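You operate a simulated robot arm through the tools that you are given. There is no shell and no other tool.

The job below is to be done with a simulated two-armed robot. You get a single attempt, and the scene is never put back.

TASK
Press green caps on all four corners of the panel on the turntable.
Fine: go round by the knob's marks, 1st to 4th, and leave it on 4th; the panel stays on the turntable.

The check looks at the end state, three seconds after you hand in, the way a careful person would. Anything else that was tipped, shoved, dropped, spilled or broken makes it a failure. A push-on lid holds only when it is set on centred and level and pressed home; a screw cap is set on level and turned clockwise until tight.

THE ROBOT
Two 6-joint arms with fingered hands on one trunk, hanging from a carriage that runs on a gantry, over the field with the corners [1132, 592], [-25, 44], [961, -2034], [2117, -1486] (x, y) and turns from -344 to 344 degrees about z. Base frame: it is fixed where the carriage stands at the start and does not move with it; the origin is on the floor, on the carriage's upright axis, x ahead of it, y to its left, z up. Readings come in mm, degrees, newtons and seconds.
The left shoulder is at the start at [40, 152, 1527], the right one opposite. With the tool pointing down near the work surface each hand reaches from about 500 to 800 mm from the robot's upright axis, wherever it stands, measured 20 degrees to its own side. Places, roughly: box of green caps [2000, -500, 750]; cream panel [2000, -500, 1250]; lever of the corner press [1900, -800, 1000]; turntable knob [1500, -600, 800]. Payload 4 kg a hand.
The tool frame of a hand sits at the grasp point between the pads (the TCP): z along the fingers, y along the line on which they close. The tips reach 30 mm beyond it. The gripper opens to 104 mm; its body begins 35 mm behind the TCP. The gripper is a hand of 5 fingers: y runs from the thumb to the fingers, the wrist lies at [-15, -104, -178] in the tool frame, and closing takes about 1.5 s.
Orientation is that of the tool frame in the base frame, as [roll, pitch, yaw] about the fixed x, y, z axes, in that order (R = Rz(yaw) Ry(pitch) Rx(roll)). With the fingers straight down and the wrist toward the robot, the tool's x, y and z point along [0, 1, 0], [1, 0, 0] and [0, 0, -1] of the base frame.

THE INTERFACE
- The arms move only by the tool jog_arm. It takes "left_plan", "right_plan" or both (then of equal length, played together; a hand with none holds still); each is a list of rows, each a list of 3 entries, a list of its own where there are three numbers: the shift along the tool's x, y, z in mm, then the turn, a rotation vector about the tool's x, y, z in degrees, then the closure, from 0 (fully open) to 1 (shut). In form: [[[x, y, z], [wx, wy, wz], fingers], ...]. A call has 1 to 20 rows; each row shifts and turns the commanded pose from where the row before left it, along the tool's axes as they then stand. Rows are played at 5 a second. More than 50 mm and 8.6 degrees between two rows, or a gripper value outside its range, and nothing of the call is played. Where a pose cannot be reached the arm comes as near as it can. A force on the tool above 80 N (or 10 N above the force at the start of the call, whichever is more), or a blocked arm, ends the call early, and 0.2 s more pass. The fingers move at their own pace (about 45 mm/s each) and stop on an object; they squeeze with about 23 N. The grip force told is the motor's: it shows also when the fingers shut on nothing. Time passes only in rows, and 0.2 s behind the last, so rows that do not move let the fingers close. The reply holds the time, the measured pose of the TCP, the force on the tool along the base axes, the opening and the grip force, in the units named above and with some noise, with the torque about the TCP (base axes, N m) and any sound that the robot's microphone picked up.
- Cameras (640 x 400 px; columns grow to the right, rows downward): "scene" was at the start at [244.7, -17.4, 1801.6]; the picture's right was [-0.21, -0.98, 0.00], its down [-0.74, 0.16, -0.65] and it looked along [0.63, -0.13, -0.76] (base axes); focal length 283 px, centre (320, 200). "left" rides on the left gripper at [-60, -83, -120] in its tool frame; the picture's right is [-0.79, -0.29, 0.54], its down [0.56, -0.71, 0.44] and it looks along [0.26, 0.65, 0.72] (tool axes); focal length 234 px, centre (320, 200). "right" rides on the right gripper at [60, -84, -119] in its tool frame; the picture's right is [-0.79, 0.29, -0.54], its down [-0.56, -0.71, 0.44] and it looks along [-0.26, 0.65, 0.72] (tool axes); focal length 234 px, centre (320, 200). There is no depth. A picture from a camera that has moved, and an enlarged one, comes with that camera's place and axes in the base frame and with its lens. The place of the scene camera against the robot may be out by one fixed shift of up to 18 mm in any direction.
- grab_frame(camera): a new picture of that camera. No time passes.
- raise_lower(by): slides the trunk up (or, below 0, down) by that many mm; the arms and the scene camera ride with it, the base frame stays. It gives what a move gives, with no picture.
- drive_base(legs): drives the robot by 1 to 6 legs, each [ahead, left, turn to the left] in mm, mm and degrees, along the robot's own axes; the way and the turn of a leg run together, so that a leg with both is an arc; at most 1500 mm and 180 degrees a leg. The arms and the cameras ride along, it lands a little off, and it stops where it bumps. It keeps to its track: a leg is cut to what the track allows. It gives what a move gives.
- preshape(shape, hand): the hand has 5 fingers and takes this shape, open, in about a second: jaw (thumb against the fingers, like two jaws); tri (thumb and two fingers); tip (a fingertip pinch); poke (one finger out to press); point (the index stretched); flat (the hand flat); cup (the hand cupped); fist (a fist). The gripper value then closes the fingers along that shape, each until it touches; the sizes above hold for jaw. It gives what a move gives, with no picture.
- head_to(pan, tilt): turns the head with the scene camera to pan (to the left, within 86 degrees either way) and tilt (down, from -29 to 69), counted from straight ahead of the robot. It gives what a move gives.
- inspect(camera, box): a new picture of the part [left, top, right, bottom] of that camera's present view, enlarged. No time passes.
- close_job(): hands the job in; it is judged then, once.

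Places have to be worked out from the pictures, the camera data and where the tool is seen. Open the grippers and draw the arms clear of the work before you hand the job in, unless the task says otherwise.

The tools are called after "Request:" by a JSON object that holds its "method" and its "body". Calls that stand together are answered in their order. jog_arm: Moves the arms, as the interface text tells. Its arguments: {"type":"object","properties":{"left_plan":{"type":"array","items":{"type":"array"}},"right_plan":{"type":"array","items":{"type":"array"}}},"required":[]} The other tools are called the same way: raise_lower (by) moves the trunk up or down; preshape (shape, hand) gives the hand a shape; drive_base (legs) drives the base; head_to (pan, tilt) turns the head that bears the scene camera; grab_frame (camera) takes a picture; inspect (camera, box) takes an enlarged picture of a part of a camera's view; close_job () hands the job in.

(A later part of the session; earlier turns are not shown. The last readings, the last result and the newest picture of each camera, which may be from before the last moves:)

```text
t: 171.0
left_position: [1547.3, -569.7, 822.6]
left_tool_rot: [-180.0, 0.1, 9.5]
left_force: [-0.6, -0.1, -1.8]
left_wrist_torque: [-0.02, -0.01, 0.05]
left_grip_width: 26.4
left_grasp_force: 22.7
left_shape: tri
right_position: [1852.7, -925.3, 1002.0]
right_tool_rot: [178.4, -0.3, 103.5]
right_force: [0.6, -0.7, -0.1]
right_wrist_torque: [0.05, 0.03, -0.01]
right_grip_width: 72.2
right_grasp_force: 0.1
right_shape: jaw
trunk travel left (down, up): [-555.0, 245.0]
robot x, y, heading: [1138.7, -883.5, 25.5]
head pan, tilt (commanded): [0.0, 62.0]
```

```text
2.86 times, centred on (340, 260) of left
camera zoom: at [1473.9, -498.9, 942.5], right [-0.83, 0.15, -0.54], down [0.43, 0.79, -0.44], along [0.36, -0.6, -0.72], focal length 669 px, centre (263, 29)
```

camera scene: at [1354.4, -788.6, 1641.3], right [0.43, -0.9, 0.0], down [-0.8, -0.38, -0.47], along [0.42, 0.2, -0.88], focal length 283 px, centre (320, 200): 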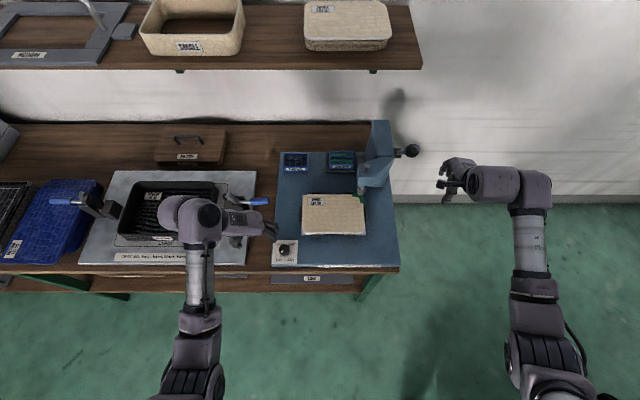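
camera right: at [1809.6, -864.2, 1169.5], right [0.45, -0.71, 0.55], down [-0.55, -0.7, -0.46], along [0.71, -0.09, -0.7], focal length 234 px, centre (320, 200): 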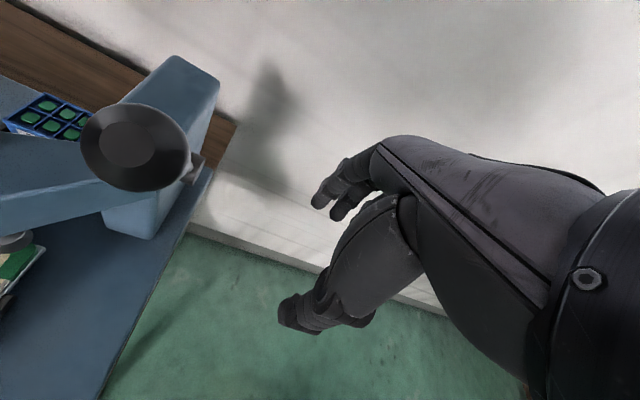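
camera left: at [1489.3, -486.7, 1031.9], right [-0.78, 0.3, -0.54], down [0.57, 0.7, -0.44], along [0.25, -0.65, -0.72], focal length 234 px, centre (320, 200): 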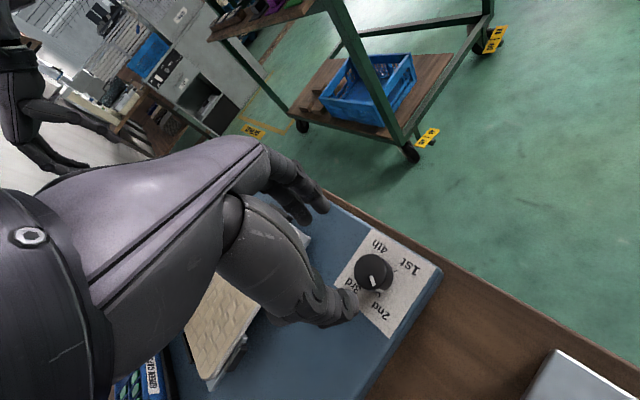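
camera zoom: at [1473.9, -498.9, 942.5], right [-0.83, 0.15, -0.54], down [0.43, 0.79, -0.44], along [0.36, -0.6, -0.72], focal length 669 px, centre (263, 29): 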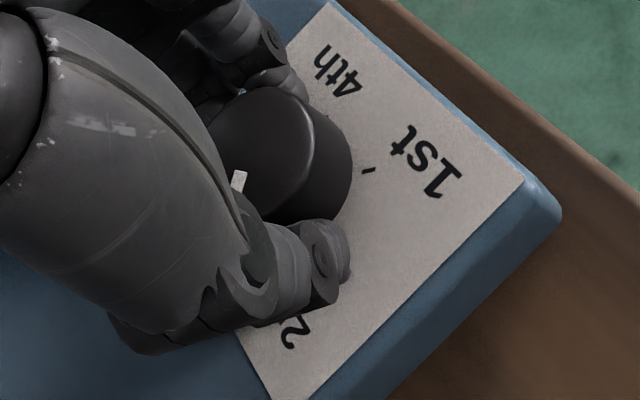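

The next corner is now under the plunger. I'll release and lift to check the pointer against the 2nd tick from the left camera.

Request:
{"method": "jog_arm", "body": {"left_plan": [[[0, 0, 0], [0, 0, 0], 0.45], [[0, 0, 0], [0, 0, 0], 0.4], [[0, 0, 0], [0, 0, 0], 0.4], [[0, 0, -30], [0, 0, 0], 0.4], [[0, 0, -30], [0, 0, 5], 0.4], [[0, 0, -30], [0, 0, 5], 0.4], [[0, 0, 0], [0, 0, 0], 0.4]]}}

Request:
{"method": "grab_frame", "body": {"camera": "left"}}

Request:
{"method": "inspect", "body": {"camera": "left", "box": [350, 245, 410, 310]}}

Request:
{"method": "inspect", "body": {"camera": "scene", "box": [330, 140, 410, 200]}}

```text
t: 172.6
left_position: [1548.0, -570.3, 913.6]
left_tool_rot: [-179.9, -0.1, -0.6]
left_force: [-0.6, -0.7, -0.6]
left_wrist_torque: [0.0, 0.0, 0.02]
left_grip_width: 62.2
left_grasp_force: 0.1
left_shape: tri
right_position: [1852.9, -926.9, 1001.2]
right_tool_rot: [178.5, -0.2, 103.3]
right_force: [-0.4, -0.2, 0.4]
right_wrist_torque: [-0.01, -0.01, 0.04]
right_grip_width: 72.4
right_grasp_force: 0.0
right_shape: jaw
trunk travel left (down, up): [-555.0, 245.0]
robot x, y, heading: [1144.0, -882.7, 25.4]
head pan, tilt (commanded): [0.0, 62.0]
```

```text
taken
camera left: at [1488.2, -486.1, 1034.1], right [-0.79, 0.3, -0.54], down [0.56, 0.7, -0.44], along [0.25, -0.65, -0.72], focal length 234 px, centre (320, 200)
```

left: 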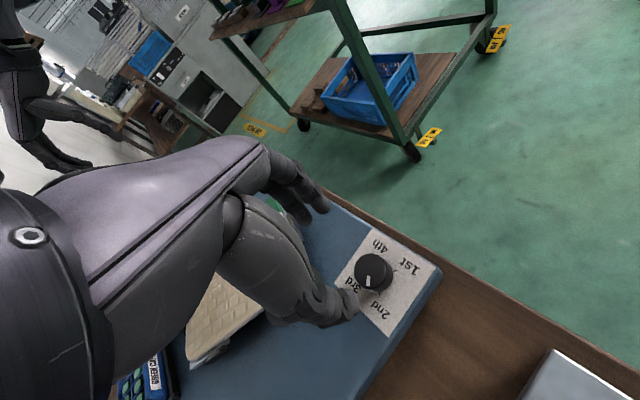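

```text
6.15 times, centred on (380, 278) of left
camera zoom: at [1488.2, -486.1, 1034.1], right [-0.79, 0.3, -0.54], down [0.56, 0.7, -0.44], along [0.25, -0.65, -0.72], focal length 1441 px, centre (-49, -277)
```

zoom: 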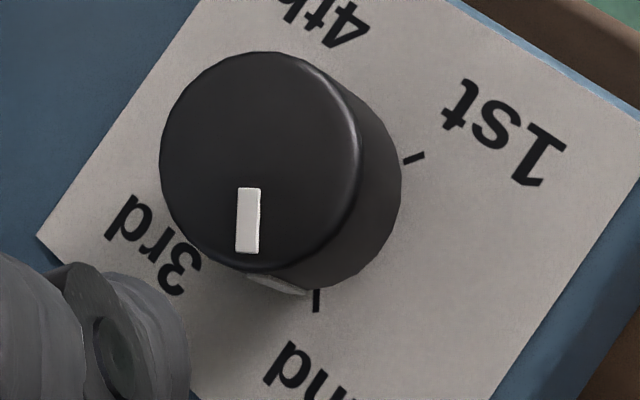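

```text
6.67 times, centred on (370, 170) of scene
camera zoom: at [1354.3, -788.7, 1641.2], right [0.43, -0.9, 0.0], down [-0.8, -0.38, -0.47], along [0.42, 0.2, -0.88], focal length 1889 px, centre (-13, 400)
```

zoom: 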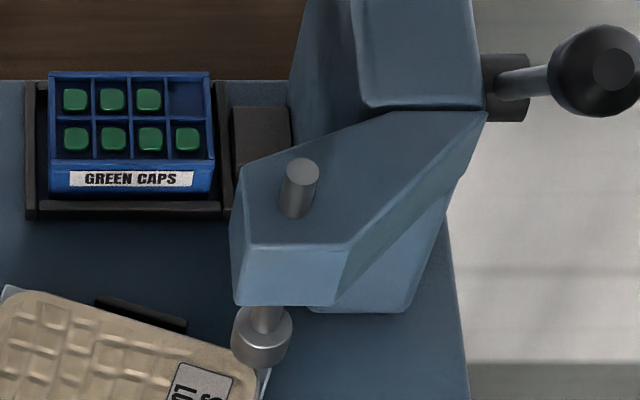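

The pointer now reads about 35° left of straight-ahead, matching the 2nd tick. I'll zoom on the panel's edges to double-check its angle before pressing.

Request:
{"method": "inspect", "body": {"camera": "scene", "box": [310, 175, 390, 255]}}

Request:
{"method": "inspect", "body": {"camera": "scene", "box": [260, 240, 420, 290]}}

```text
5.00 times, centred on (350, 215) of scene
camera zoom: at [1354.3, -788.7, 1641.2], right [0.43, -0.9, 0.0], down [-0.8, -0.38, -0.47], along [0.42, 0.2, -0.88], focal length 1417 px, centre (170, 125)
```

zoom: 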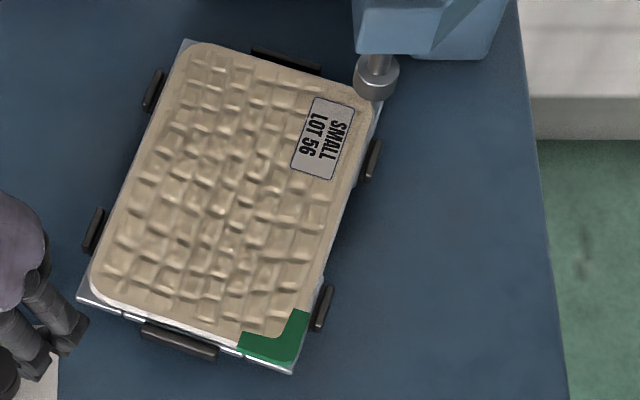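

```text
4.00 times, centred on (340, 265) of scene
camera zoom: at [1354.3, -788.7, 1641.2], right [0.43, -0.9, 0.0], down [-0.8, -0.38, -0.47], along [0.42, 0.2, -0.88], focal length 1134 px, centre (240, -60)
```

zoom: 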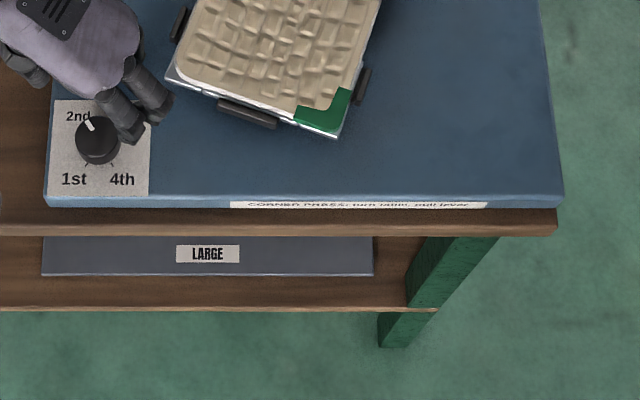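

The panel has turned ~110.5° relative to the base plate, which matches the corner geometry, so it's on 2nd. Now I raise the right hand 66 mm to lever-grip height (in free space) and check it's reachable, and lift the left hand slightly.

Request:
{"method": "jog_arm", "body": {"left_plan": [[[0, 0, -10], [0, 0, 0], 0.3], [[0, 0, 0], [0, 0, 0], 0.3], [[0, 0, 0], [0, 0, 0], 0.3], [[0, 0, 0], [0, 0, 0], 0.3]], "right_plan": [[[0, 0, -22], [0.8, 0, 0], 0.3], [[0, 0, -22], [0.7, -0.3, 0], 0.3], [[0, 0, -22], [0, 0, 0], 0.3], [[0, 0, 0], [0, 0, 0], 0.3]]}}

```text
t: 173.6
left_position: [1548.1, -570.1, 922.4]
left_tool_rot: [179.9, 0.1, -0.4]
left_force: [-0.4, -0.3, 0.1]
left_wrist_torque: [0.04, 0.0, 0.01]
left_grip_width: 72.5
left_grasp_force: 0.0
left_shape: tri
right_position: [1852.3, -924.9, 1070.2]
right_tool_rot: [-180.0, 0.0, 103.3]
right_force: [0.4, -0.1, 0.7]
right_wrist_torque: [-0.02, 0.0, -0.02]
right_grip_width: 72.6
right_grasp_force: 0.1
right_shape: jaw
trunk travel left (down, up): [-555.0, 245.0]
robot x, y, heading: [1141.6, -884.8, 25.4]
head pan, tilt (commanded): [0.0, 62.0]
```

Reachable. Now I drive ahead 61 mm, then left 95 mm, to bring the open right hand sideways toward the ball, and check.

Request:
{"method": "drive_base", "body": {"legs": [[61, 0, 0], [0, 92, 0]]}}

Request:
{"method": "grab_frame", "body": {"camera": "right"}}

Request:
{"method": "grab_frame", "body": {"camera": "scene"}}

```text
t: 175.2
left_position: [1566.5, -463.7, 922.8]
left_tool_rot: [-179.9, 0.0, -0.6]
left_force: [-0.2, -0.6, -0.1]
left_wrist_torque: [-0.01, -0.01, -0.01]
left_grip_width: 72.4
left_grasp_force: 0.1
left_shape: tri
right_position: [1868.5, -820.6, 1069.0]
right_tool_rot: [179.9, -0.1, 103.1]
right_force: [-0.3, -0.2, 0.0]
right_wrist_torque: [-0.02, 0.0, 0.0]
right_grip_width: 72.6
right_grasp_force: 0.1
right_shape: jaw
trunk travel left (down, up): [-555.0, 245.0]
robot x, y, heading: [1160.0, -775.2, 25.1]
head pan, tilt (commanded): [0.0, 62.0]
```

```text
taken
camera right: at [1773.8, -781.0, 1189.1], right [0.46, -0.7, 0.54], down [-0.56, -0.7, -0.44], along [0.69, -0.1, -0.72], focal length 234 px, centre (320, 200)
```

right: 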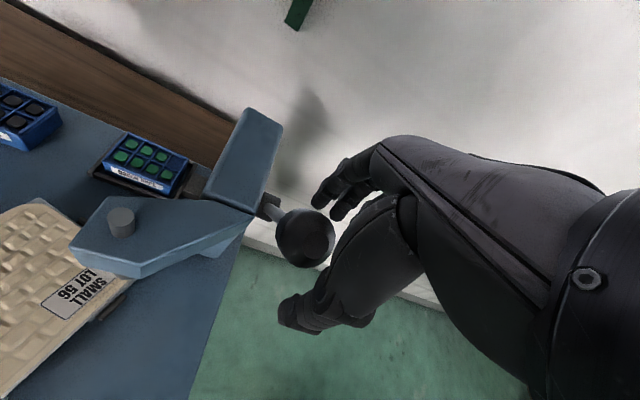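

```text
taken
camera scene: at [1370.8, -681.1, 1641.2], right [0.43, -0.9, 0.0], down [-0.8, -0.38, -0.47], along [0.42, 0.2, -0.88], focal length 283 px, centre (320, 200)
```

scene: 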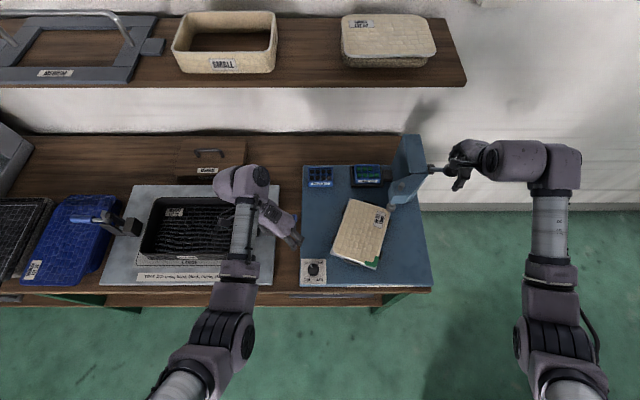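

The ball is 21 mm further in tool +x from the ideal grip place. I'll slide the hand onto it and close.

Request:
{"method": "jog_arm", "body": {"right_plan": [[[7, -1, 0], [0, 0, 0], 0.35], [[7, -1, 0], [0, 0, 0], 0.38], [[7, -1, 0], [0, 0, 0], 0.4], [[0, 0, 0], [0, 0, 0], 0.6], [[0, 0, 0], [0, 0, 0], 0.9], [[0, 0, 0], [0, 0, 0], 1.0], [[0, 0, 0], [0, 0, 0], 1.0], [[0, 0, 0], [0, 0, 0], 1.0], [[0, 0, 0], [0, 0, 0], 1.0]]}}

Request:
{"method": "grab_frame", "body": {"camera": "right"}}

```text
t: 177.2
left_position: [1565.5, -464.8, 922.9]
left_tool_rot: [-179.9, 0.0, -0.5]
left_force: [0.5, 0.3, -0.7]
left_wrist_torque: [-0.01, 0.03, 0.02]
left_grip_width: 72.1
left_grasp_force: 0.0
left_shape: tri
right_position: [1861.1, -801.0, 1069.7]
right_tool_rot: [-180.0, 0.1, 103.2]
right_force: [-3.3, -1.7, -0.4]
right_wrist_torque: [0.22, -0.66, -0.06]
right_grip_width: 30.5
right_grasp_force: 22.6
right_shape: jaw
trunk travel left (down, up): [-555.0, 245.0]
robot x, y, heading: [1159.7, -773.9, 25.5]
head pan, tilt (commanded): [0.0, 62.0]
```

```text
taken
camera right: at [1765.5, -762.1, 1189.0], right [0.46, -0.7, 0.54], down [-0.56, -0.7, -0.44], along [0.69, -0.1, -0.72], focal length 234 px, centre (320, 200)
```

right: 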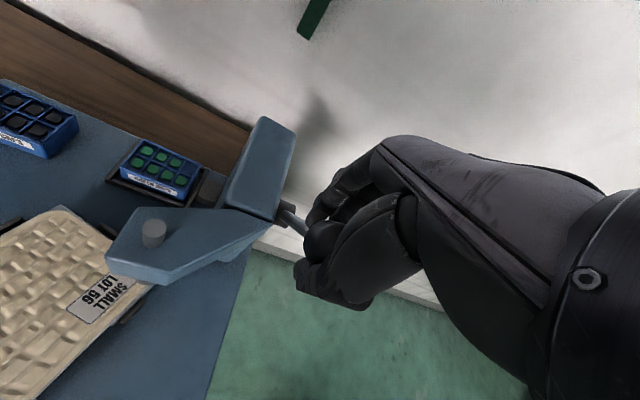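

Same good grip (30.5 mm). Now the pull, using the path learned from the first stroke — first part down to z≈956.

Request:
{"method": "jog_arm", "body": {"right_plan": [[[-1.5, -6.7, 6.5], [-1.46, 0.32, 0], 1.0], [[-1.5, -6.8, 6.3], [-1.46, 0.32, 0], 1.0], [[-1.6, -7.2, 8.1], [-1.46, 0.32, 0], 1.0], [[-1.6, -7.4, 7.9], [-1.46, 0.32, 0], 1.0], [[-1.5, -6.8, 9.3], [-1.46, 0.32, 0], 1.0], [[-1.6, -7.1, 9.1], [-1.46, 0.32, 0], 1.0], [[-1.3, -5.9, 9.2], [-1.46, 0.32, 0], 1.0], [[-1.35, -6.1, 9.0], [-1.46, 0.32, 0], 1.0], [[-1.2, -5.4, 9.05], [-1.46, 0.32, 0], 1.0], [[-1.2, -5.6, 8.9], [-1.46, 0.32, 0], 1.0], [[-1.2, -5.6, 9.85], [-1.46, 0.32, 0], 1.0], [[-1.3, -5.9, 9.7], [-1.46, 0.32, 0], 1.0], [[0, 0, 0], [0, 0, 0], 1.0]]}}

Request:
{"method": "grab_frame", "body": {"camera": "right"}}

```text
t: 180.0
left_position: [1563.4, -463.3, 922.0]
left_tool_rot: [-179.9, 0.1, -0.6]
left_force: [0.1, -0.2, -0.8]
left_wrist_torque: [0.0, 0.0, -0.02]
left_grip_width: 72.5
left_grasp_force: 0.0
left_shape: tri
right_position: [1807.2, -827.6, 964.3]
right_tool_rot: [161.8, -4.5, 104.6]
right_force: [-29.3, 2.8, 39.9]
right_wrist_torque: [1.87, -4.46, 0.33]
right_grip_width: 36.9
right_grasp_force: 23.2
right_shape: jaw
right hand out of reach, approached as far as the arm can: row 12
trunk travel left (down, up): [-555.0, 245.0]
robot x, y, heading: [1162.6, -774.9, 25.5]
head pan, tilt (commanded): [0.0, 62.0]
```

```text
taken
camera right: at [1680.1, -806.2, 1056.3], right [0.31, -0.78, 0.54], down [-0.39, -0.63, -0.68], along [0.87, 0.0, -0.5], focal length 234 px, centre (320, 200)
```

right: 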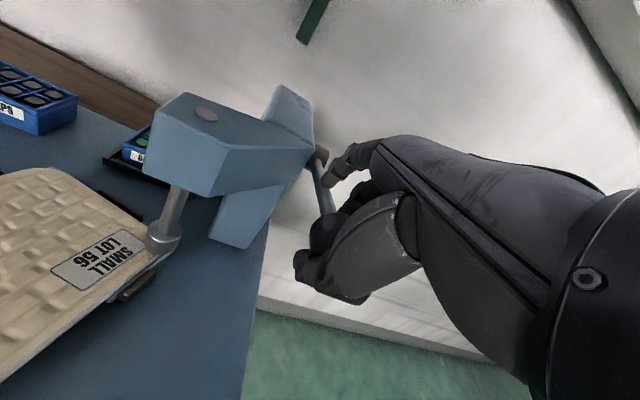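

Smooth so far (50 N). Continuing down until the press bottoms (force stop expected near 80 N).

Request:
{"method": "jog_arm", "body": {"right_plan": [[[-1.4, -6.4, 8.0], [-0.7, 0.15, 0], 1.0], [[-1.2, -5.5, 8.5], [-0.7, 0.15, 0], 1.0], [[-0.8, -3.5, 8.5], [-0.7, 0.15, 0], 1.0], [[-0.8, -3.5, 8.5], [-0.7, 0.15, 0], 1.0], [[-0.5, -2.5, 7.0], [-0.7, 0.15, 0], 1.0], [[-0.5, -2.5, 7.0], [-0.7, 0.15, 0], 1.0], [[-0.4, -2.0, 5.7], [0, 0, 0], 1.0], [[-0.4, -2.0, 5.7], [0, 0, 0], 1.0], [[-0.4, -2.0, 5.7], [0, 0, 0], 1.0], [[-0.4, -2.0, 5.7], [0, 0, 0], 1.0]]}}

Request:
{"method": "grab_frame", "body": {"camera": "right"}}

Request:
{"method": "inspect", "body": {"camera": "scene", "box": [290, 120, 450, 290]}}

```text
t: 182.2
left_position: [1569.9, -466.6, 924.6]
left_tool_rot: [-180.0, -0.2, -0.6]
left_force: [-0.1, 0.2, -0.1]
left_wrist_torque: [-0.03, 0.03, -0.01]
left_grip_width: 72.4
left_grasp_force: 0.1
left_shape: tri
right_position: [1818.9, -844.8, 890.8]
right_tool_rot: [157.4, -4.9, 104.6]
right_force: [5.1, -8.6, 38.5]
right_wrist_torque: [0.72, 0.55, 0.05]
right_grip_width: 21.7
right_grasp_force: 22.8
right_shape: jaw
right hand out of reach, approached as far as the arm can: row 1, 3, 5
trunk travel left (down, up): [-555.0, 245.0]
robot x, y, heading: [1161.7, -779.2, 25.4]
head pan, tilt (commanded): [0.0, 62.0]
```

```text
taken
camera right: at [1685.7, -825.2, 972.9], right [0.27, -0.8, 0.54], down [-0.34, -0.6, -0.72], along [0.9, 0.0, -0.43], focal length 234 px, centre (320, 200)
```

right: 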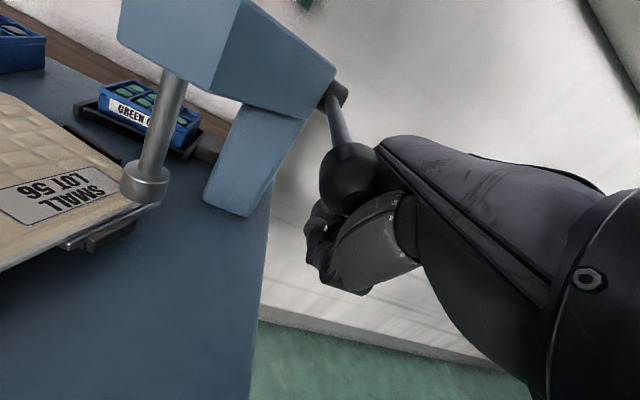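

```text
2.35 times, centred on (370, 205) of scene
camera zoom: at [1373.1, -682.5, 1642.4], right [0.43, -0.9, 0.0], down [-0.8, -0.38, -0.47], along [0.43, 0.2, -0.88], focal length 667 px, centre (202, 188)
```

zoom: 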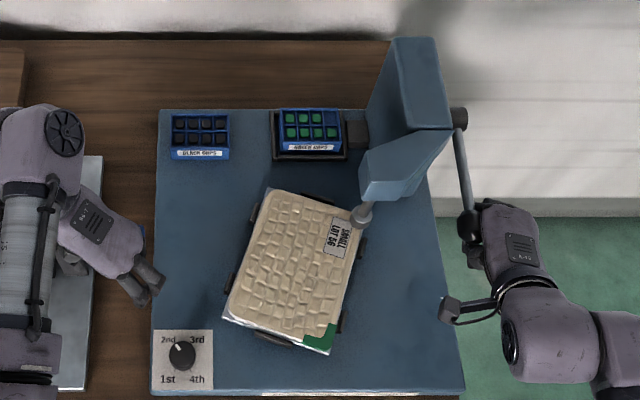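

The ball slipped into the web of the hand (hand ~18 mm right), but the lever is down near −15° with the plunger on the panel; no new cap yet. I'll raise the left hand for clearance and press further by lowering the trunk a little.

Request:
{"method": "jog_arm", "body": {"left_plan": [[[0, 0, -20], [0, 0, 0], 0.3], [[0, 0, -20], [0, 0, 0], 0.3]], "right_plan": [[[0, 0, 0], [0, 0, 0], 1.0], [[0, 0, 0], [0, 0, 0], 1.0]]}}

Request:
{"method": "raise_lower", "body": {"by": -15}}

Request:
{"method": "grab_frame", "body": {"camera": "right"}}

Request:
{"method": "inspect", "body": {"camera": "scene", "box": [290, 120, 450, 290]}}

```text
t: 182.8
left_position: [1581.9, -467.2, 950.6]
left_tool_rot: [179.9, -0.1, -0.6]
left_force: [-1.3, 0.1, -0.6]
left_wrist_torque: [0.03, 0.0, -0.01]
left_grip_width: 72.5
left_grasp_force: 0.1
left_shape: tri
left hand out of reach, approached as far as the arm can: row 2
right_position: [1818.9, -845.0, 888.5]
right_tool_rot: [157.3, -4.9, 104.6]
right_force: [5.7, -10.5, 41.4]
right_wrist_torque: [0.78, 0.66, 0.02]
right_grip_width: 21.8
right_grasp_force: 23.2
right_shape: jaw
trunk travel left (down, up): [-555.0, 245.0]
robot x, y, heading: [1158.9, -775.1, 25.5]
head pan, tilt (commanded): [0.0, 62.0]
```

```text
t: 183.5
left_position: [1585.2, -471.1, 935.6]
left_tool_rot: [179.7, -0.3, -0.5]
left_force: [0.3, 0.8, -0.5]
left_wrist_torque: [-0.01, 0.0, -0.01]
left_grip_width: 72.5
left_grasp_force: 0.1
left_shape: tri
right_position: [1824.5, -848.0, 882.2]
right_tool_rot: [156.5, -4.7, 104.8]
right_force: [0.9, -27.4, 69.0]
right_wrist_torque: [1.95, 1.22, 0.41]
right_grip_width: 21.6
right_grasp_force: 23.0
right_shape: jaw
trunk travel left (down, up): [-540.0, 260.0]
robot x, y, heading: [1160.1, -773.0, 25.3]
head pan, tilt (commanded): [0.0, 62.0]
```

```text
taken
camera right: at [1689.8, -828.2, 962.7], right [0.26, -0.8, 0.55], down [-0.33, -0.6, -0.72], along [0.91, 0.01, -0.42], focal length 234 px, centre (320, 200)
```

right: 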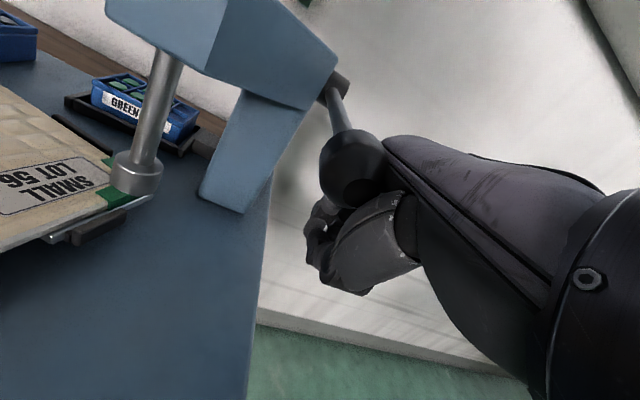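

```text
2.35 times, centred on (370, 205) of scene
camera zoom: at [1374.2, -684.5, 1627.2], right [0.43, -0.9, 0.01], down [-0.8, -0.38, -0.47], along [0.43, 0.2, -0.88], focal length 667 px, centre (202, 188)
```

zoom: 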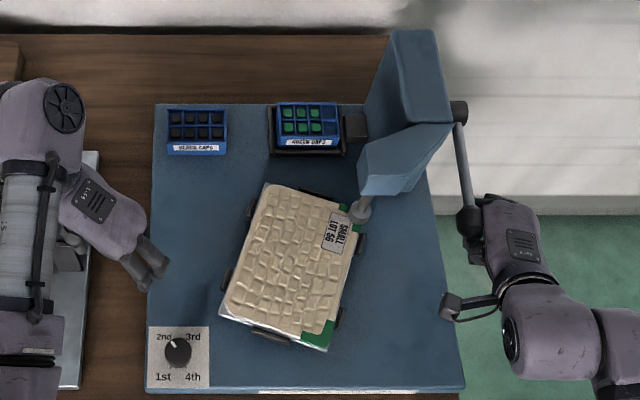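

The second corner now has its green cap (6 left in the box). I'll bring the lever back up: trunk up 15 mm first, then the reversed arc.

Request:
{"method": "raise_lower", "body": {"by": 15}}

Request:
{"method": "jog_arm", "body": {"right_plan": [[[0.5, 2.5, -6.5], [0.6, -0.15, 0], 1.0], [[0.5, 2.5, -6.5], [0.6, -0.15, 0], 1.0], [[0.6, 3.0, -7.5], [0.7, -0.15, 0], 1.0], [[0.7, 3.3, -8.0], [0.8, -0.15, 0], 1.0], [[0.8, 3.8, -8.5], [1.0, -0.2, 0], 1.0], [[0.9, 4.2, -8.5], [1.2, -0.3, 0], 1.0], [[1.0, 4.7, -8.5], [1.2, -0.3, 0], 1.0], [[1.1, 5.2, -8.5], [1.2, -0.3, 0], 1.0], [[1.2, 5.4, -8.5], [1.2, -0.3, 0], 1.0], [[0, 0, 0], [0, 0, 0], 1.0]]}}

Request:
{"method": "grab_frame", "body": {"camera": "right"}}

```text
t: 184.1
left_position: [1584.2, -466.9, 951.1]
left_tool_rot: [179.9, -0.3, -0.5]
left_force: [-0.2, -0.4, 0.4]
left_wrist_torque: [-0.02, 0.0, 0.0]
left_grip_width: 72.3
left_grasp_force: 0.1
left_shape: tri
right_position: [1820.8, -849.3, 885.8]
right_tool_rot: [157.9, -4.5, 104.4]
right_force: [30.0, -19.3, 21.7]
right_wrist_torque: [1.31, 2.12, 0.09]
right_grip_width: 21.8
right_grasp_force: 23.2
right_shape: jaw
trunk travel left (down, up): [-555.0, 245.0]
robot x, y, heading: [1161.1, -775.3, 25.2]
head pan, tilt (commanded): [0.0, 62.0]
```

```text
t: 186.3
left_position: [1578.1, -464.3, 950.6]
left_tool_rot: [-180.0, 0.0, -0.7]
left_force: [-0.4, 0.8, 0.4]
left_wrist_torque: [0.0, -0.04, 0.0]
left_grip_width: 72.5
left_grasp_force: 0.0
left_shape: tri
right_position: [1821.1, -841.5, 960.8]
right_tool_rot: [166.8, -3.0, 103.8]
right_force: [3.9, -3.1, 0.9]
right_wrist_torque: [0.16, 0.22, -0.02]
right_grip_width: 21.7
right_grasp_force: 23.3
right_shape: jaw
trunk travel left (down, up): [-555.0, 245.0]
robot x, y, heading: [1159.1, -773.9, 25.4]
head pan, tilt (commanded): [0.0, 62.0]
```

```text
taken
camera right: at [1702.7, -813.7, 1060.9], right [0.35, -0.76, 0.55], down [-0.44, -0.65, -0.61], along [0.83, -0.03, -0.56], focal length 234 px, centre (320, 200)
```

right: 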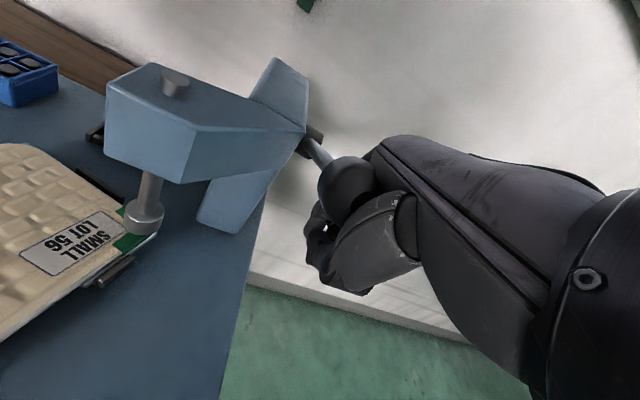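

The lever is following up. Continuing to the top.

Request:
{"method": "jog_arm", "body": {"right_plan": [[[1.2, 5.5, -9], [1.3, -0.3, 0], 1.0], [[1.2, 5.5, -9], [1.3, -0.3, 0], 1.0], [[1.3, 6, -9], [1.3, -0.3, 0], 1.0], [[1.3, 6, -9], [1.3, -0.3, 0], 1.0], [[1.5, 6.8, -9.2], [1.3, -0.3, 0], 1.0], [[1.5, 6.8, -9.2], [1.3, -0.3, 0], 1.0], [[1.6, 7.2, -8.2], [1.3, -0.3, 0], 1.0], [[1.6, 7.0, -8.0], [1.3, -0.3, 0], 1.0], [[1.0, 4.5, -5], [1.3, -0.3, 0], 1.0], [[0, 0, 0], [0, 0, 0], 1.0]]}}

Request:
{"method": "grab_frame", "body": {"camera": "right"}}

Request:
{"method": "inspect", "body": {"camera": "scene", "box": [290, 120, 490, 290]}}

```text
t: 188.5
left_position: [1576.7, -463.8, 950.9]
left_tool_rot: [-180.0, 0.0, -0.6]
left_force: [-0.5, -0.2, 0.3]
left_wrist_torque: [0.01, 0.01, 0.0]
left_grip_width: 72.7
left_grasp_force: 0.0
left_shape: tri
right_position: [1860.6, -820.6, 1043.0]
right_tool_rot: [178.5, -0.3, 103.5]
right_force: [0.4, -1.7, -0.1]
right_wrist_torque: [-0.03, 0.0, -0.01]
right_grip_width: 22.0
right_grasp_force: 22.9
right_shape: jaw
trunk travel left (down, up): [-555.0, 245.0]
robot x, y, heading: [1160.0, -775.2, 25.4]
head pan, tilt (commanded): [0.0, 62.0]
```

```text
taken
camera right: at [1763.3, -784.1, 1160.7], right [0.45, -0.71, 0.55], down [-0.55, -0.7, -0.46], along [0.71, -0.09, -0.7], focal length 234 px, centre (320, 200)
```

right: 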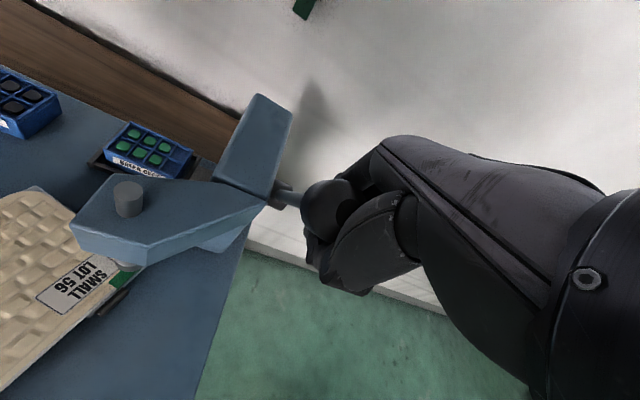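

```text
2.35 times, centred on (390, 205) of scene
camera zoom: at [1371.0, -681.6, 1641.2], right [0.43, -0.9, 0.0], down [-0.8, -0.38, -0.47], along [0.42, 0.2, -0.88], focal length 667 px, centre (155, 188)
```

zoom: 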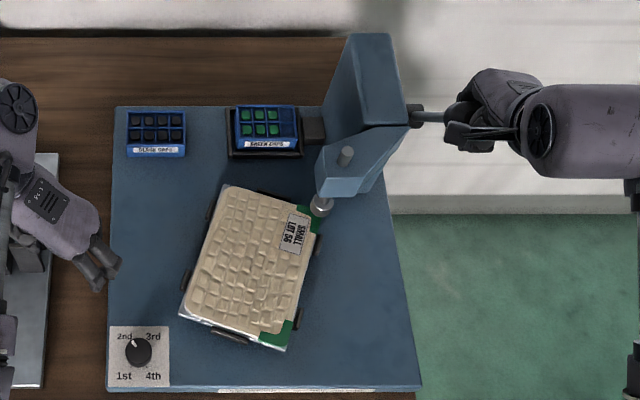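

Lever is up and free, two caps on. I'll open the right hand and drive back to the knob position (right 92, back 61).

Request:
{"method": "jog_arm", "body": {"right_plan": [[[0, 0, 0], [0, 0, 0], 0.35], [[0, 0, 0], [0, 0, 0], 0.3], [[0, 0, 0], [0, 0, 0], 0.3], [[0, 4, 0], [0, 0, 0], 0.3]]}}

Request:
{"method": "drive_base", "body": {"legs": [[0, -92, 0], [-61, 0, 0]]}}

Request:
{"method": "grab_frame", "body": {"camera": "left"}}

Request:
{"method": "grab_frame", "body": {"camera": "scene"}}

```text
t: 189.5
left_position: [1576.4, -464.2, 949.4]
left_tool_rot: [179.9, 0.0, -0.6]
left_force: [1.3, -0.1, -0.4]
left_wrist_torque: [0.01, 0.02, 0.03]
left_grip_width: 72.7
left_grasp_force: 0.0
left_shape: tri
right_position: [1863.8, -819.8, 1042.3]
right_tool_rot: [178.6, -0.2, 103.5]
right_force: [-0.3, 0.4, 0.7]
right_wrist_torque: [-0.02, -0.02, -0.01]
right_grip_width: 72.4
right_grasp_force: 0.1
right_shape: jaw
trunk travel left (down, up): [-555.0, 245.0]
robot x, y, heading: [1159.6, -776.7, 25.1]
head pan, tilt (commanded): [0.0, 62.0]
```

```text
t: 191.2
left_position: [1561.3, -573.3, 950.0]
left_tool_rot: [-180.0, 0.0, -0.5]
left_force: [-1.0, 0.5, 1.6]
left_wrist_torque: [-0.01, -0.03, 0.02]
left_grip_width: 72.6
left_grasp_force: 0.1
left_shape: tri
right_position: [1849.1, -928.9, 1042.9]
right_tool_rot: [178.6, -0.1, 103.5]
right_force: [0.4, -0.2, -0.4]
right_wrist_torque: [-0.03, -0.04, -0.03]
right_grip_width: 72.6
right_grasp_force: 0.1
right_shape: jaw
trunk travel left (down, up): [-555.0, 245.0]
robot x, y, heading: [1141.7, -883.7, 25.6]
head pan, tilt (commanded): [0.0, 62.0]
```

```text
taken
camera left: at [1500.7, -488.7, 1069.4], right [-0.79, 0.3, -0.54], down [0.56, 0.7, -0.44], along [0.25, -0.65, -0.72], focal length 234 px, centre (320, 200)
```

left: 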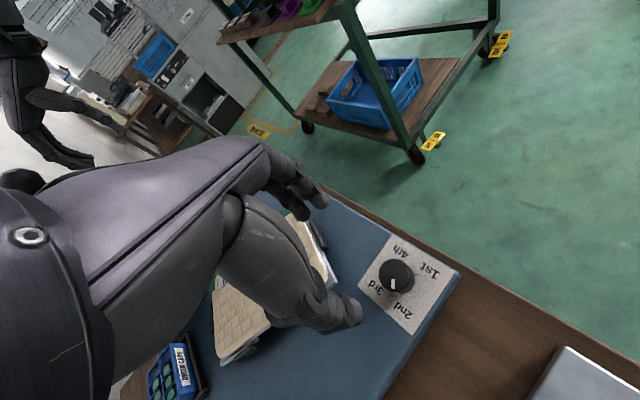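

```text
taken
camera scene: at [1355.0, -790.1, 1641.1], right [0.43, -0.9, 0.0], down [-0.8, -0.38, -0.47], along [0.42, 0.2, -0.88], focal length 283 px, centre (320, 200)
```

scene: 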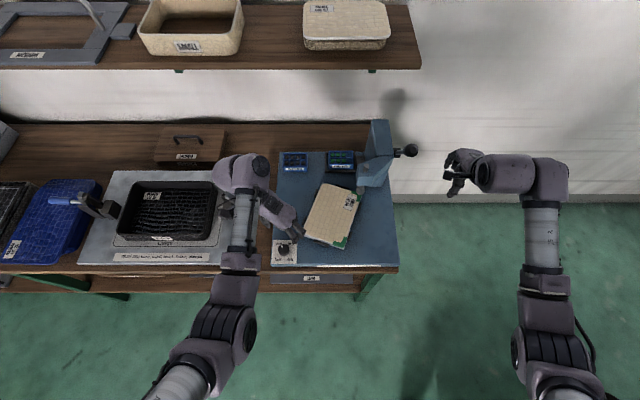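

Back at the knob position. The table needs ~69.6° more for 3rd; I'll do it in two 35° bites. First re-centre over the knob, turn back to yaw −75°, descend and grip.

Request:
{"method": "jog_arm", "body": {"left_plan": [[[-13.3, -2.3, 0], [0, 0, -8], 0.4], [[0, 0, 0], [0, 0, -8.3], 0.4], [[0, 0, 0], [0, 0, -8.3], 0.4], [[0, 0, 0], [0, 0, -8.3], 0.4], [[0, 0, 0], [0, 0, -8.3], 0.4], [[0, 0, 40], [0, 0, 0], 0.4], [[0, 0, 40], [0, 0, 0], 0.4], [[0, 0, 20], [0, 0, 0], 0.4], [[0, 0, 0], [0, 0, 0], 0.4]]}}

Request:
{"method": "grab_frame", "body": {"camera": "left"}}

Request:
{"method": "inspect", "body": {"camera": "scene", "box": [240, 200, 340, 280]}}

```text
t: 193.2
left_position: [1550.9, -570.4, 847.3]
left_tool_rot: [180.0, 0.0, 40.8]
left_force: [0.1, 0.0, -0.2]
left_wrist_torque: [0.01, 0.01, -0.03]
left_grip_width: 62.5
left_grasp_force: 0.0
left_shape: tri
right_position: [1850.5, -928.3, 1043.7]
right_tool_rot: [178.6, -0.3, 103.4]
right_force: [0.3, 0.1, 0.8]
right_wrist_torque: [-0.03, 0.02, 0.0]
right_grip_width: 72.5
right_grasp_force: 0.0
right_shape: jaw
trunk travel left (down, up): [-555.0, 245.0]
robot x, y, heading: [1143.5, -888.3, 25.4]
head pan, tilt (commanded): [0.0, 62.0]
```

```text
taken
camera left: at [1450.0, -546.1, 967.0], right [-0.79, -0.3, -0.54], down [-0.04, 0.9, -0.44], along [0.62, -0.32, -0.72], focal length 234 px, centre (320, 200)
```

left: 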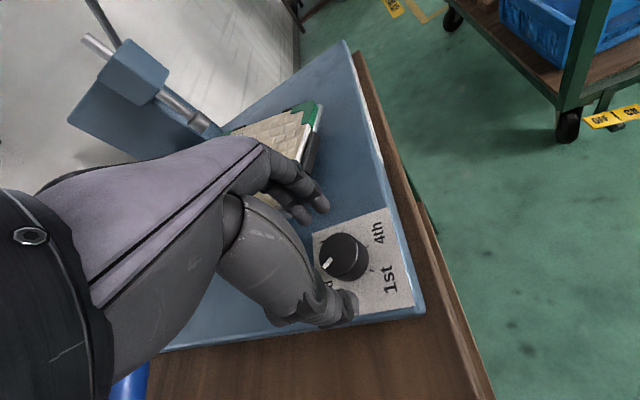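

```text
5.00 times, centred on (290, 240) of scene
camera zoom: at [1355.4, -790.0, 1641.2], right [0.43, -0.9, 0.0], down [-0.8, -0.38, -0.47], along [0.42, 0.2, -0.88], focal length 1417 px, centre (470, 0)
```

zoom: 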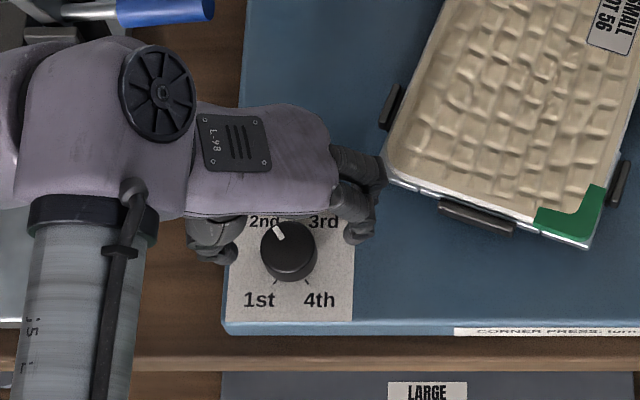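

The open fingers come near the panel's corner, so I'll narrow the opening to ~50 mm, correct 3 mm, and descend onto the knob, then close.

Request:
{"method": "jog_arm", "body": {"left_plan": [[[-2.7, -1.5, 0], [0, 0, 0], 0.52], [[0, 0, 0], [0, 0, 0], 0.52], [[0, 0, 13], [0, 0, 0], 0.52], [[0, 0, 12], [0, 0, 0], 0.52], [[0, 0, 0], [0, 0, 0], 0.52], [[0, 0, 0], [0, 0, 0], 0.9], [[0, 0, 0], [0, 0, 0], 1.0], [[0, 0, 0], [0, 0, 0], 1.0], [[0, 0, 0], [0, 0, 0], 1.0], [[0, 0, 0], [0, 0, 0], 1.0]]}}

Request:
{"method": "inspect", "body": {"camera": "scene", "box": [240, 200, 340, 280]}}

```text
t: 195.4
left_position: [1545.5, -570.3, 823.5]
left_tool_rot: [-179.9, 0.1, 40.7]
left_force: [1.2, 1.4, -2.0]
left_wrist_torque: [0.03, -0.03, -0.02]
left_grip_width: 26.6
left_grasp_force: 23.1
left_shape: tri
right_position: [1848.7, -928.2, 1043.9]
right_tool_rot: [178.6, -0.3, 103.5]
right_force: [-0.1, -0.3, 0.1]
right_wrist_torque: [0.0, 0.01, 0.01]
right_grip_width: 72.4
right_grasp_force: 0.0
right_shape: jaw
trunk travel left (down, up): [-555.0, 245.0]
robot x, y, heading: [1144.0, -881.8, 25.4]
head pan, tilt (commanded): [0.0, 62.0]
```

```text
5.00 times, centred on (290, 240) of scene
camera zoom: at [1355.4, -789.9, 1641.2], right [0.43, -0.9, 0.0], down [-0.8, -0.38, -0.47], along [0.42, 0.2, -0.88], focal length 1417 px, centre (470, 0)
```

zoom: 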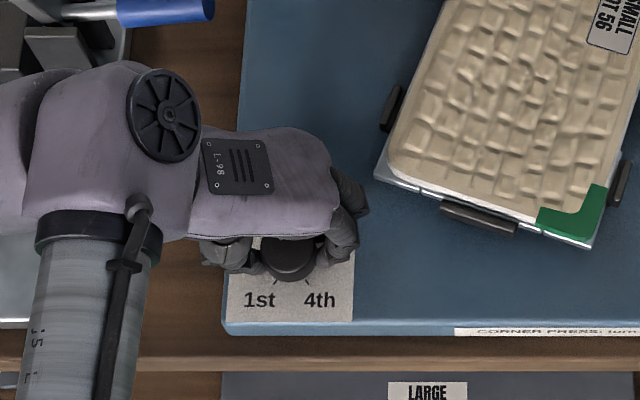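

Gripped. Turning 35° clockwise.

Request:
{"method": "jog_arm", "body": {"left_plan": [[[0, 0, 0], [0, 0, 7], 1.0], [[0, 0, 0], [0, 0, 7], 1.0], [[0, 0, 0], [0, 0, 7], 1.0], [[0, 0, 0], [0, 0, 7], 1.0], [[0, 0, 0], [0, 0, 7], 1.0], [[0, 0, 0], [0, 0, 7], 1.0], [[0, 0, 0], [0, 0, 0], 1.0]]}}

Request:
{"method": "inspect", "body": {"camera": "scene", "box": [260, 130, 420, 280]}}

```text
t: 197.0
left_position: [1545.2, -570.8, 824.9]
left_tool_rot: [-180.0, 0.0, -1.4]
left_force: [5.7, 2.8, -13.7]
left_wrist_torque: [0.04, -0.11, -0.01]
left_grip_width: 26.0
left_grasp_force: 22.6
left_shape: tri
right_position: [1850.1, -927.6, 1042.9]
right_tool_rot: [178.6, -0.2, 103.6]
right_force: [0.2, 0.5, 0.2]
right_wrist_torque: [-0.03, 0.01, 0.01]
right_grip_width: 72.4
right_grasp_force: 0.0
right_shape: jaw
trunk travel left (down, up): [-555.0, 245.0]
robot x, y, heading: [1143.5, -885.0, 25.3]
head pan, tilt (commanded): [0.0, 62.0]
```

```text
2.67 times, centred on (340, 205) of scene
camera zoom: at [1355.6, -790.0, 1641.2], right [0.43, -0.9, 0.0], down [-0.8, -0.38, -0.47], along [0.42, 0.2, -0.88], focal length 756 px, centre (267, 187)
```

zoom: 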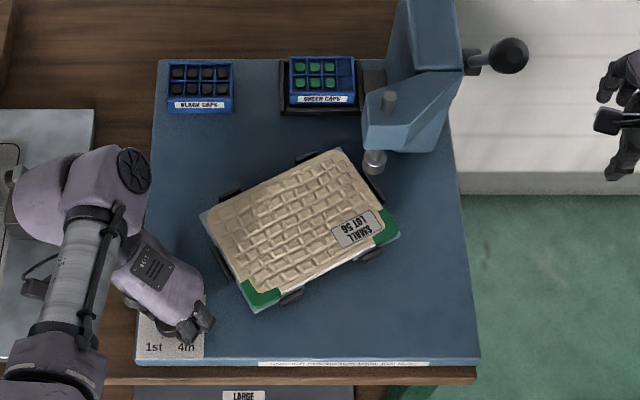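

The table is ~28° short of 3rd. I'll release, lift, turn back 36°, lower and regrip.

Request:
{"method": "jog_arm", "body": {"left_plan": [[[0, 0, 0], [0, 0, 0], 0.52], [[0, 0, 0], [0, 0, 0], 0.5], [[0, 0, 0], [0, 0, 0], 0.5], [[0, 0, -18], [0, 0, 0], 0.5], [[0, 0, -18], [0, 0, 0], 0.5], [[0.5, 0.5, 0], [0, 0, -7.5], 0.5], [[0, 0, 0], [0, 0, -7.5], 0.5], [[0, 0, 0], [0, 0, -7.5], 0.5], [[0, 0, 0], [0, 0, -7.5], 0.5], [[0, 0, 0], [0, 0, -6], 0.5], [[0, 0, 18], [0, 0, 0], 0.5], [[0, 0, 18], [0, 0, 0], 0.5], [[0, 0, 0], [0, 0, 0], 0.5], [[0, 0, 0], [0, 0, 0], 0.9], [[0, 0, 0], [0, 0, 0], 1.0], [[0, 0, 0], [0, 0, 0], 1.0], [[0, 0, 0], [0, 0, 0], 1.0], [[0, 0, 0], [0, 0, 0], 1.0]]}}

Request:
{"method": "inspect", "body": {"camera": "scene", "box": [240, 200, 340, 280]}}

```text
t: 200.8
left_position: [1545.1, -570.9, 826.4]
left_tool_rot: [179.9, 0.0, 34.7]
left_force: [0.0, 0.9, -1.2]
left_wrist_torque: [-0.01, 0.01, 0.0]
left_grip_width: 26.7
left_grasp_force: 23.4
left_shape: tri
right_position: [1849.6, -928.1, 1043.4]
right_tool_rot: [178.5, -0.2, 103.6]
right_force: [0.2, 0.2, -0.1]
right_wrist_torque: [0.0, 0.01, 0.0]
right_grip_width: 72.5
right_grasp_force: 0.0
right_shape: jaw
trunk travel left (down, up): [-555.0, 245.0]
robot x, y, heading: [1142.6, -889.4, 25.4]
head pan, tilt (commanded): [0.0, 62.0]
```

```text
5.00 times, centred on (290, 240) of scene
camera zoom: at [1355.3, -789.9, 1641.2], right [0.43, -0.9, 0.0], down [-0.8, -0.38, -0.47], along [0.42, 0.2, -0.88], focal length 1417 px, centre (470, 0)
```

zoom: 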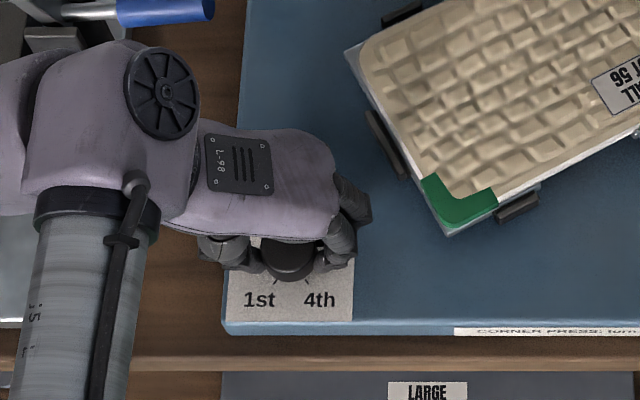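

Good grip. Measured remaining turn ≈ 27°. Turning clockwise 27°.

Request:
{"method": "jog_arm", "body": {"left_plan": [[[0, 0, 0], [0, 0, 6.8], 1.0], [[0, 0, 0], [0, 0, 6.8], 1.0], [[0, 0, 0], [0, 0, 6.8], 1.0], [[0, 0, 0], [0, 0, 6.8], 1.0], [[0, 0, 0], [0, 0, 0], 1.0]]}}

Request:
{"method": "inspect", "body": {"camera": "scene", "box": [290, 160, 400, 270]}}

Request:
{"method": "inspect", "body": {"camera": "scene", "box": [260, 240, 420, 290]}}

```text
t: 202.0
left_position: [1544.9, -570.6, 825.6]
left_tool_rot: [-180.0, 0.0, 7.5]
left_force: [-3.4, 0.2, 3.7]
left_wrist_torque: [-0.02, 0.04, -0.05]
left_grip_width: 26.7
left_grasp_force: 23.0
left_shape: tri
right_position: [1848.0, -928.2, 1042.7]
right_tool_rot: [178.5, -0.3, 103.6]
right_force: [0.5, 0.1, 0.6]
right_wrist_torque: [-0.01, 0.01, -0.01]
right_grip_width: 72.4
right_grasp_force: 0.1
right_shape: jaw
trunk travel left (down, up): [-555.0, 245.0]
robot x, y, heading: [1144.9, -887.5, 25.2]
head pan, tilt (commanded): [0.0, 62.0]
```

```text
3.64 times, centred on (345, 215) of scene
camera zoom: at [1355.1, -789.8, 1641.2], right [0.43, -0.9, 0.0], down [-0.8, -0.38, -0.47], along [0.42, 0.2, -0.88], focal length 1031 px, centre (229, 146)
```

zoom: 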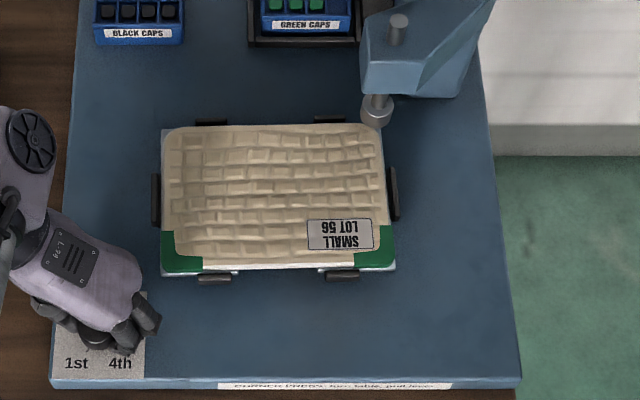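

```text
4.00 times, centred on (340, 265) of scene
camera zoom: at [1355.1, -789.8, 1641.2], right [0.43, -0.9, 0.0], down [-0.8, -0.38, -0.47], along [0.42, 0.2, -0.88], focal length 1134 px, centre (240, -60)
```

zoom: 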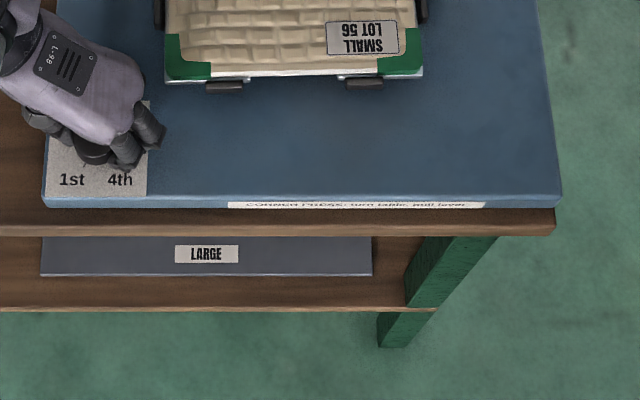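

About 1.5° short of square; still gripping, I'll add 1.7°.

Request:
{"method": "jog_arm", "body": {"left_plan": [[[0, 0, 0], [0, 0, 1.7], 1.0], [[0, 0, 0], [0, 0, 0], 1.0], [[0, 0, 0], [0, 0, 0], 1.0]]}}

Request:
{"method": "inspect", "body": {"camera": "scene", "box": [310, 190, 380, 250]}}

```text
t: 202.8
left_position: [1545.2, -570.9, 824.3]
left_tool_rot: [179.9, 0.0, 5.8]
left_force: [-2.3, 1.0, 4.0]
left_wrist_torque: [0.0, 0.07, -0.01]
left_grip_width: 26.5
left_grasp_force: 23.0
left_shape: tri
right_position: [1849.3, -928.3, 1042.8]
right_tool_rot: [178.6, -0.3, 103.5]
right_force: [0.6, 0.3, -0.3]
right_wrist_torque: [0.01, 0.0, 0.03]
right_grip_width: 72.5
right_grasp_force: 0.0
right_shape: jaw
trunk travel left (down, up): [-555.0, 245.0]
robot x, y, heading: [1142.8, -887.4, 25.6]
head pan, tilt (commanded): [0.0, 62.0]
```

```text
6.67 times, centred on (345, 220) of scene
camera zoom: at [1355.2, -789.8, 1641.2], right [0.43, -0.9, 0.0], down [-0.8, -0.38, -0.47], along [0.42, 0.2, -0.88], focal length 1889 px, centre (153, 67)
```

zoom: 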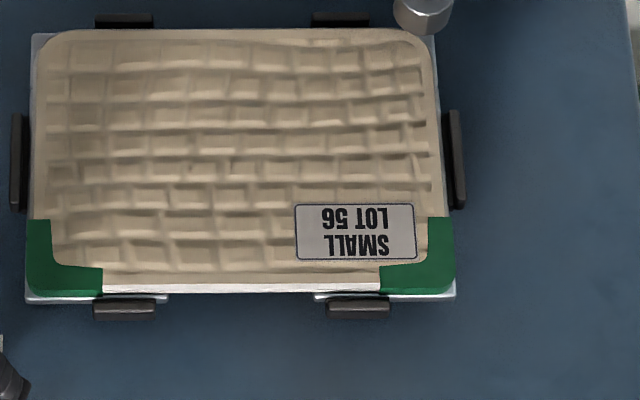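

The panel is square (3rd). I'll release the knob, lift the left hand to ~922, and set the right hand to z≈1069 for the lever.

Request:
{"method": "jog_arm", "body": {"left_plan": [[[0, 0, 0], [0, 0, 0], 0.5], [[0, 0, 0], [0, 0, 0], 0.45], [[0, 0, 0], [0, 0, 0], 0.45], [[0, 0, -30], [0, 0, 0], 0.4], [[0, 0, -35], [0, 0, 0], 0.4], [[0, 0, -33], [0, 0, 0], 0.4], [[0, 0, 0], [0, 0, 0], 0.3]], "right_plan": [[[0, 0, 0], [0.7, 0, 0], 0.3], [[0, 0, -9], [0.7, -0.3, 0], 0.3], [[0, 0, -9], [0, 0, 0], 0.3], [[0, 0, -8], [0, 0, 0], 0.3], [[0, 0, 0], [0, 0, 0], 0.3], [[0, 0, 0], [0, 0, 0], 0.3], [[0, 0, 0], [0, 0, 0], 0.3]]}}

Request:
{"method": "drive_base", "body": {"legs": [[62, 0, 0], [0, 92, 0]]}}

Request:
{"method": "grab_frame", "body": {"camera": "right"}}

Request:
{"method": "inspect", "body": {"camera": "scene", "box": [290, 120, 490, 290]}}

```text
t: 204.4
left_position: [1545.3, -570.8, 923.6]
left_tool_rot: [-179.9, 0.0, 5.8]
left_force: [0.0, 0.5, 0.4]
left_wrist_torque: [0.01, 0.01, -0.03]
left_grip_width: 72.6
left_grasp_force: 0.1
left_shape: tri
right_position: [1850.0, -929.1, 1069.9]
right_tool_rot: [180.0, 0.1, 103.5]
right_force: [0.1, -0.5, 0.2]
right_wrist_torque: [-0.03, 0.01, 0.0]
right_grip_width: 72.7
right_grasp_force: 0.0
right_shape: jaw
trunk travel left (down, up): [-555.0, 245.0]
robot x, y, heading: [1144.6, -883.0, 25.4]
head pan, tilt (commanded): [0.0, 62.0]
```

```text
t: 206.1
left_position: [1560.2, -457.7, 922.3]
left_tool_rot: [-179.9, 0.1, 5.9]
left_force: [0.5, 0.6, -0.3]
left_wrist_torque: [-0.02, 0.0, 0.0]
left_grip_width: 72.8
left_grasp_force: 0.0
left_shape: tri
right_position: [1866.6, -817.5, 1070.4]
right_tool_rot: [179.9, 0.0, 103.8]
right_force: [0.1, 0.1, 0.8]
right_wrist_torque: [-0.01, -0.02, -0.01]
right_grip_width: 72.2
right_grasp_force: 0.1
right_shape: jaw
trunk travel left (down, up): [-555.0, 245.0]
robot x, y, heading: [1159.6, -771.3, 25.4]
head pan, tilt (commanded): [0.0, 62.0]
```

```text
taken
camera right: at [1771.6, -778.6, 1188.6], right [0.47, -0.7, 0.54], down [-0.55, -0.71, -0.44], along [0.69, -0.1, -0.72], focal length 234 px, centre (320, 200)
```

right: 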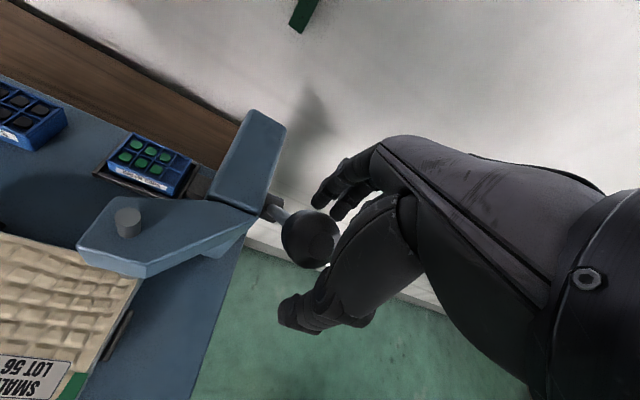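

```text
2.35 times, centred on (390, 205) of scene
camera zoom: at [1372.3, -679.9, 1641.2], right [0.43, -0.9, 0.0], down [-0.8, -0.38, -0.47], along [0.42, 0.2, -0.88], focal length 667 px, centre (155, 188)
```

zoom: 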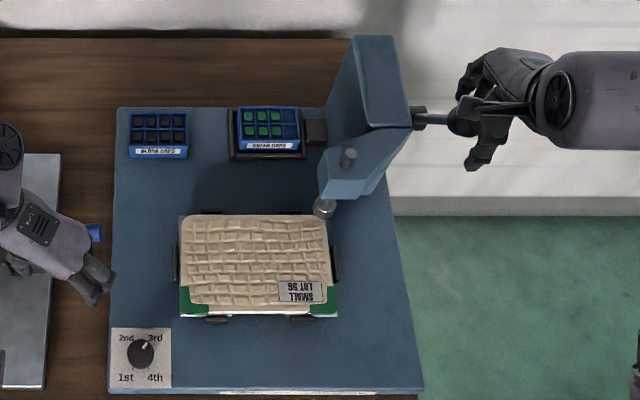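

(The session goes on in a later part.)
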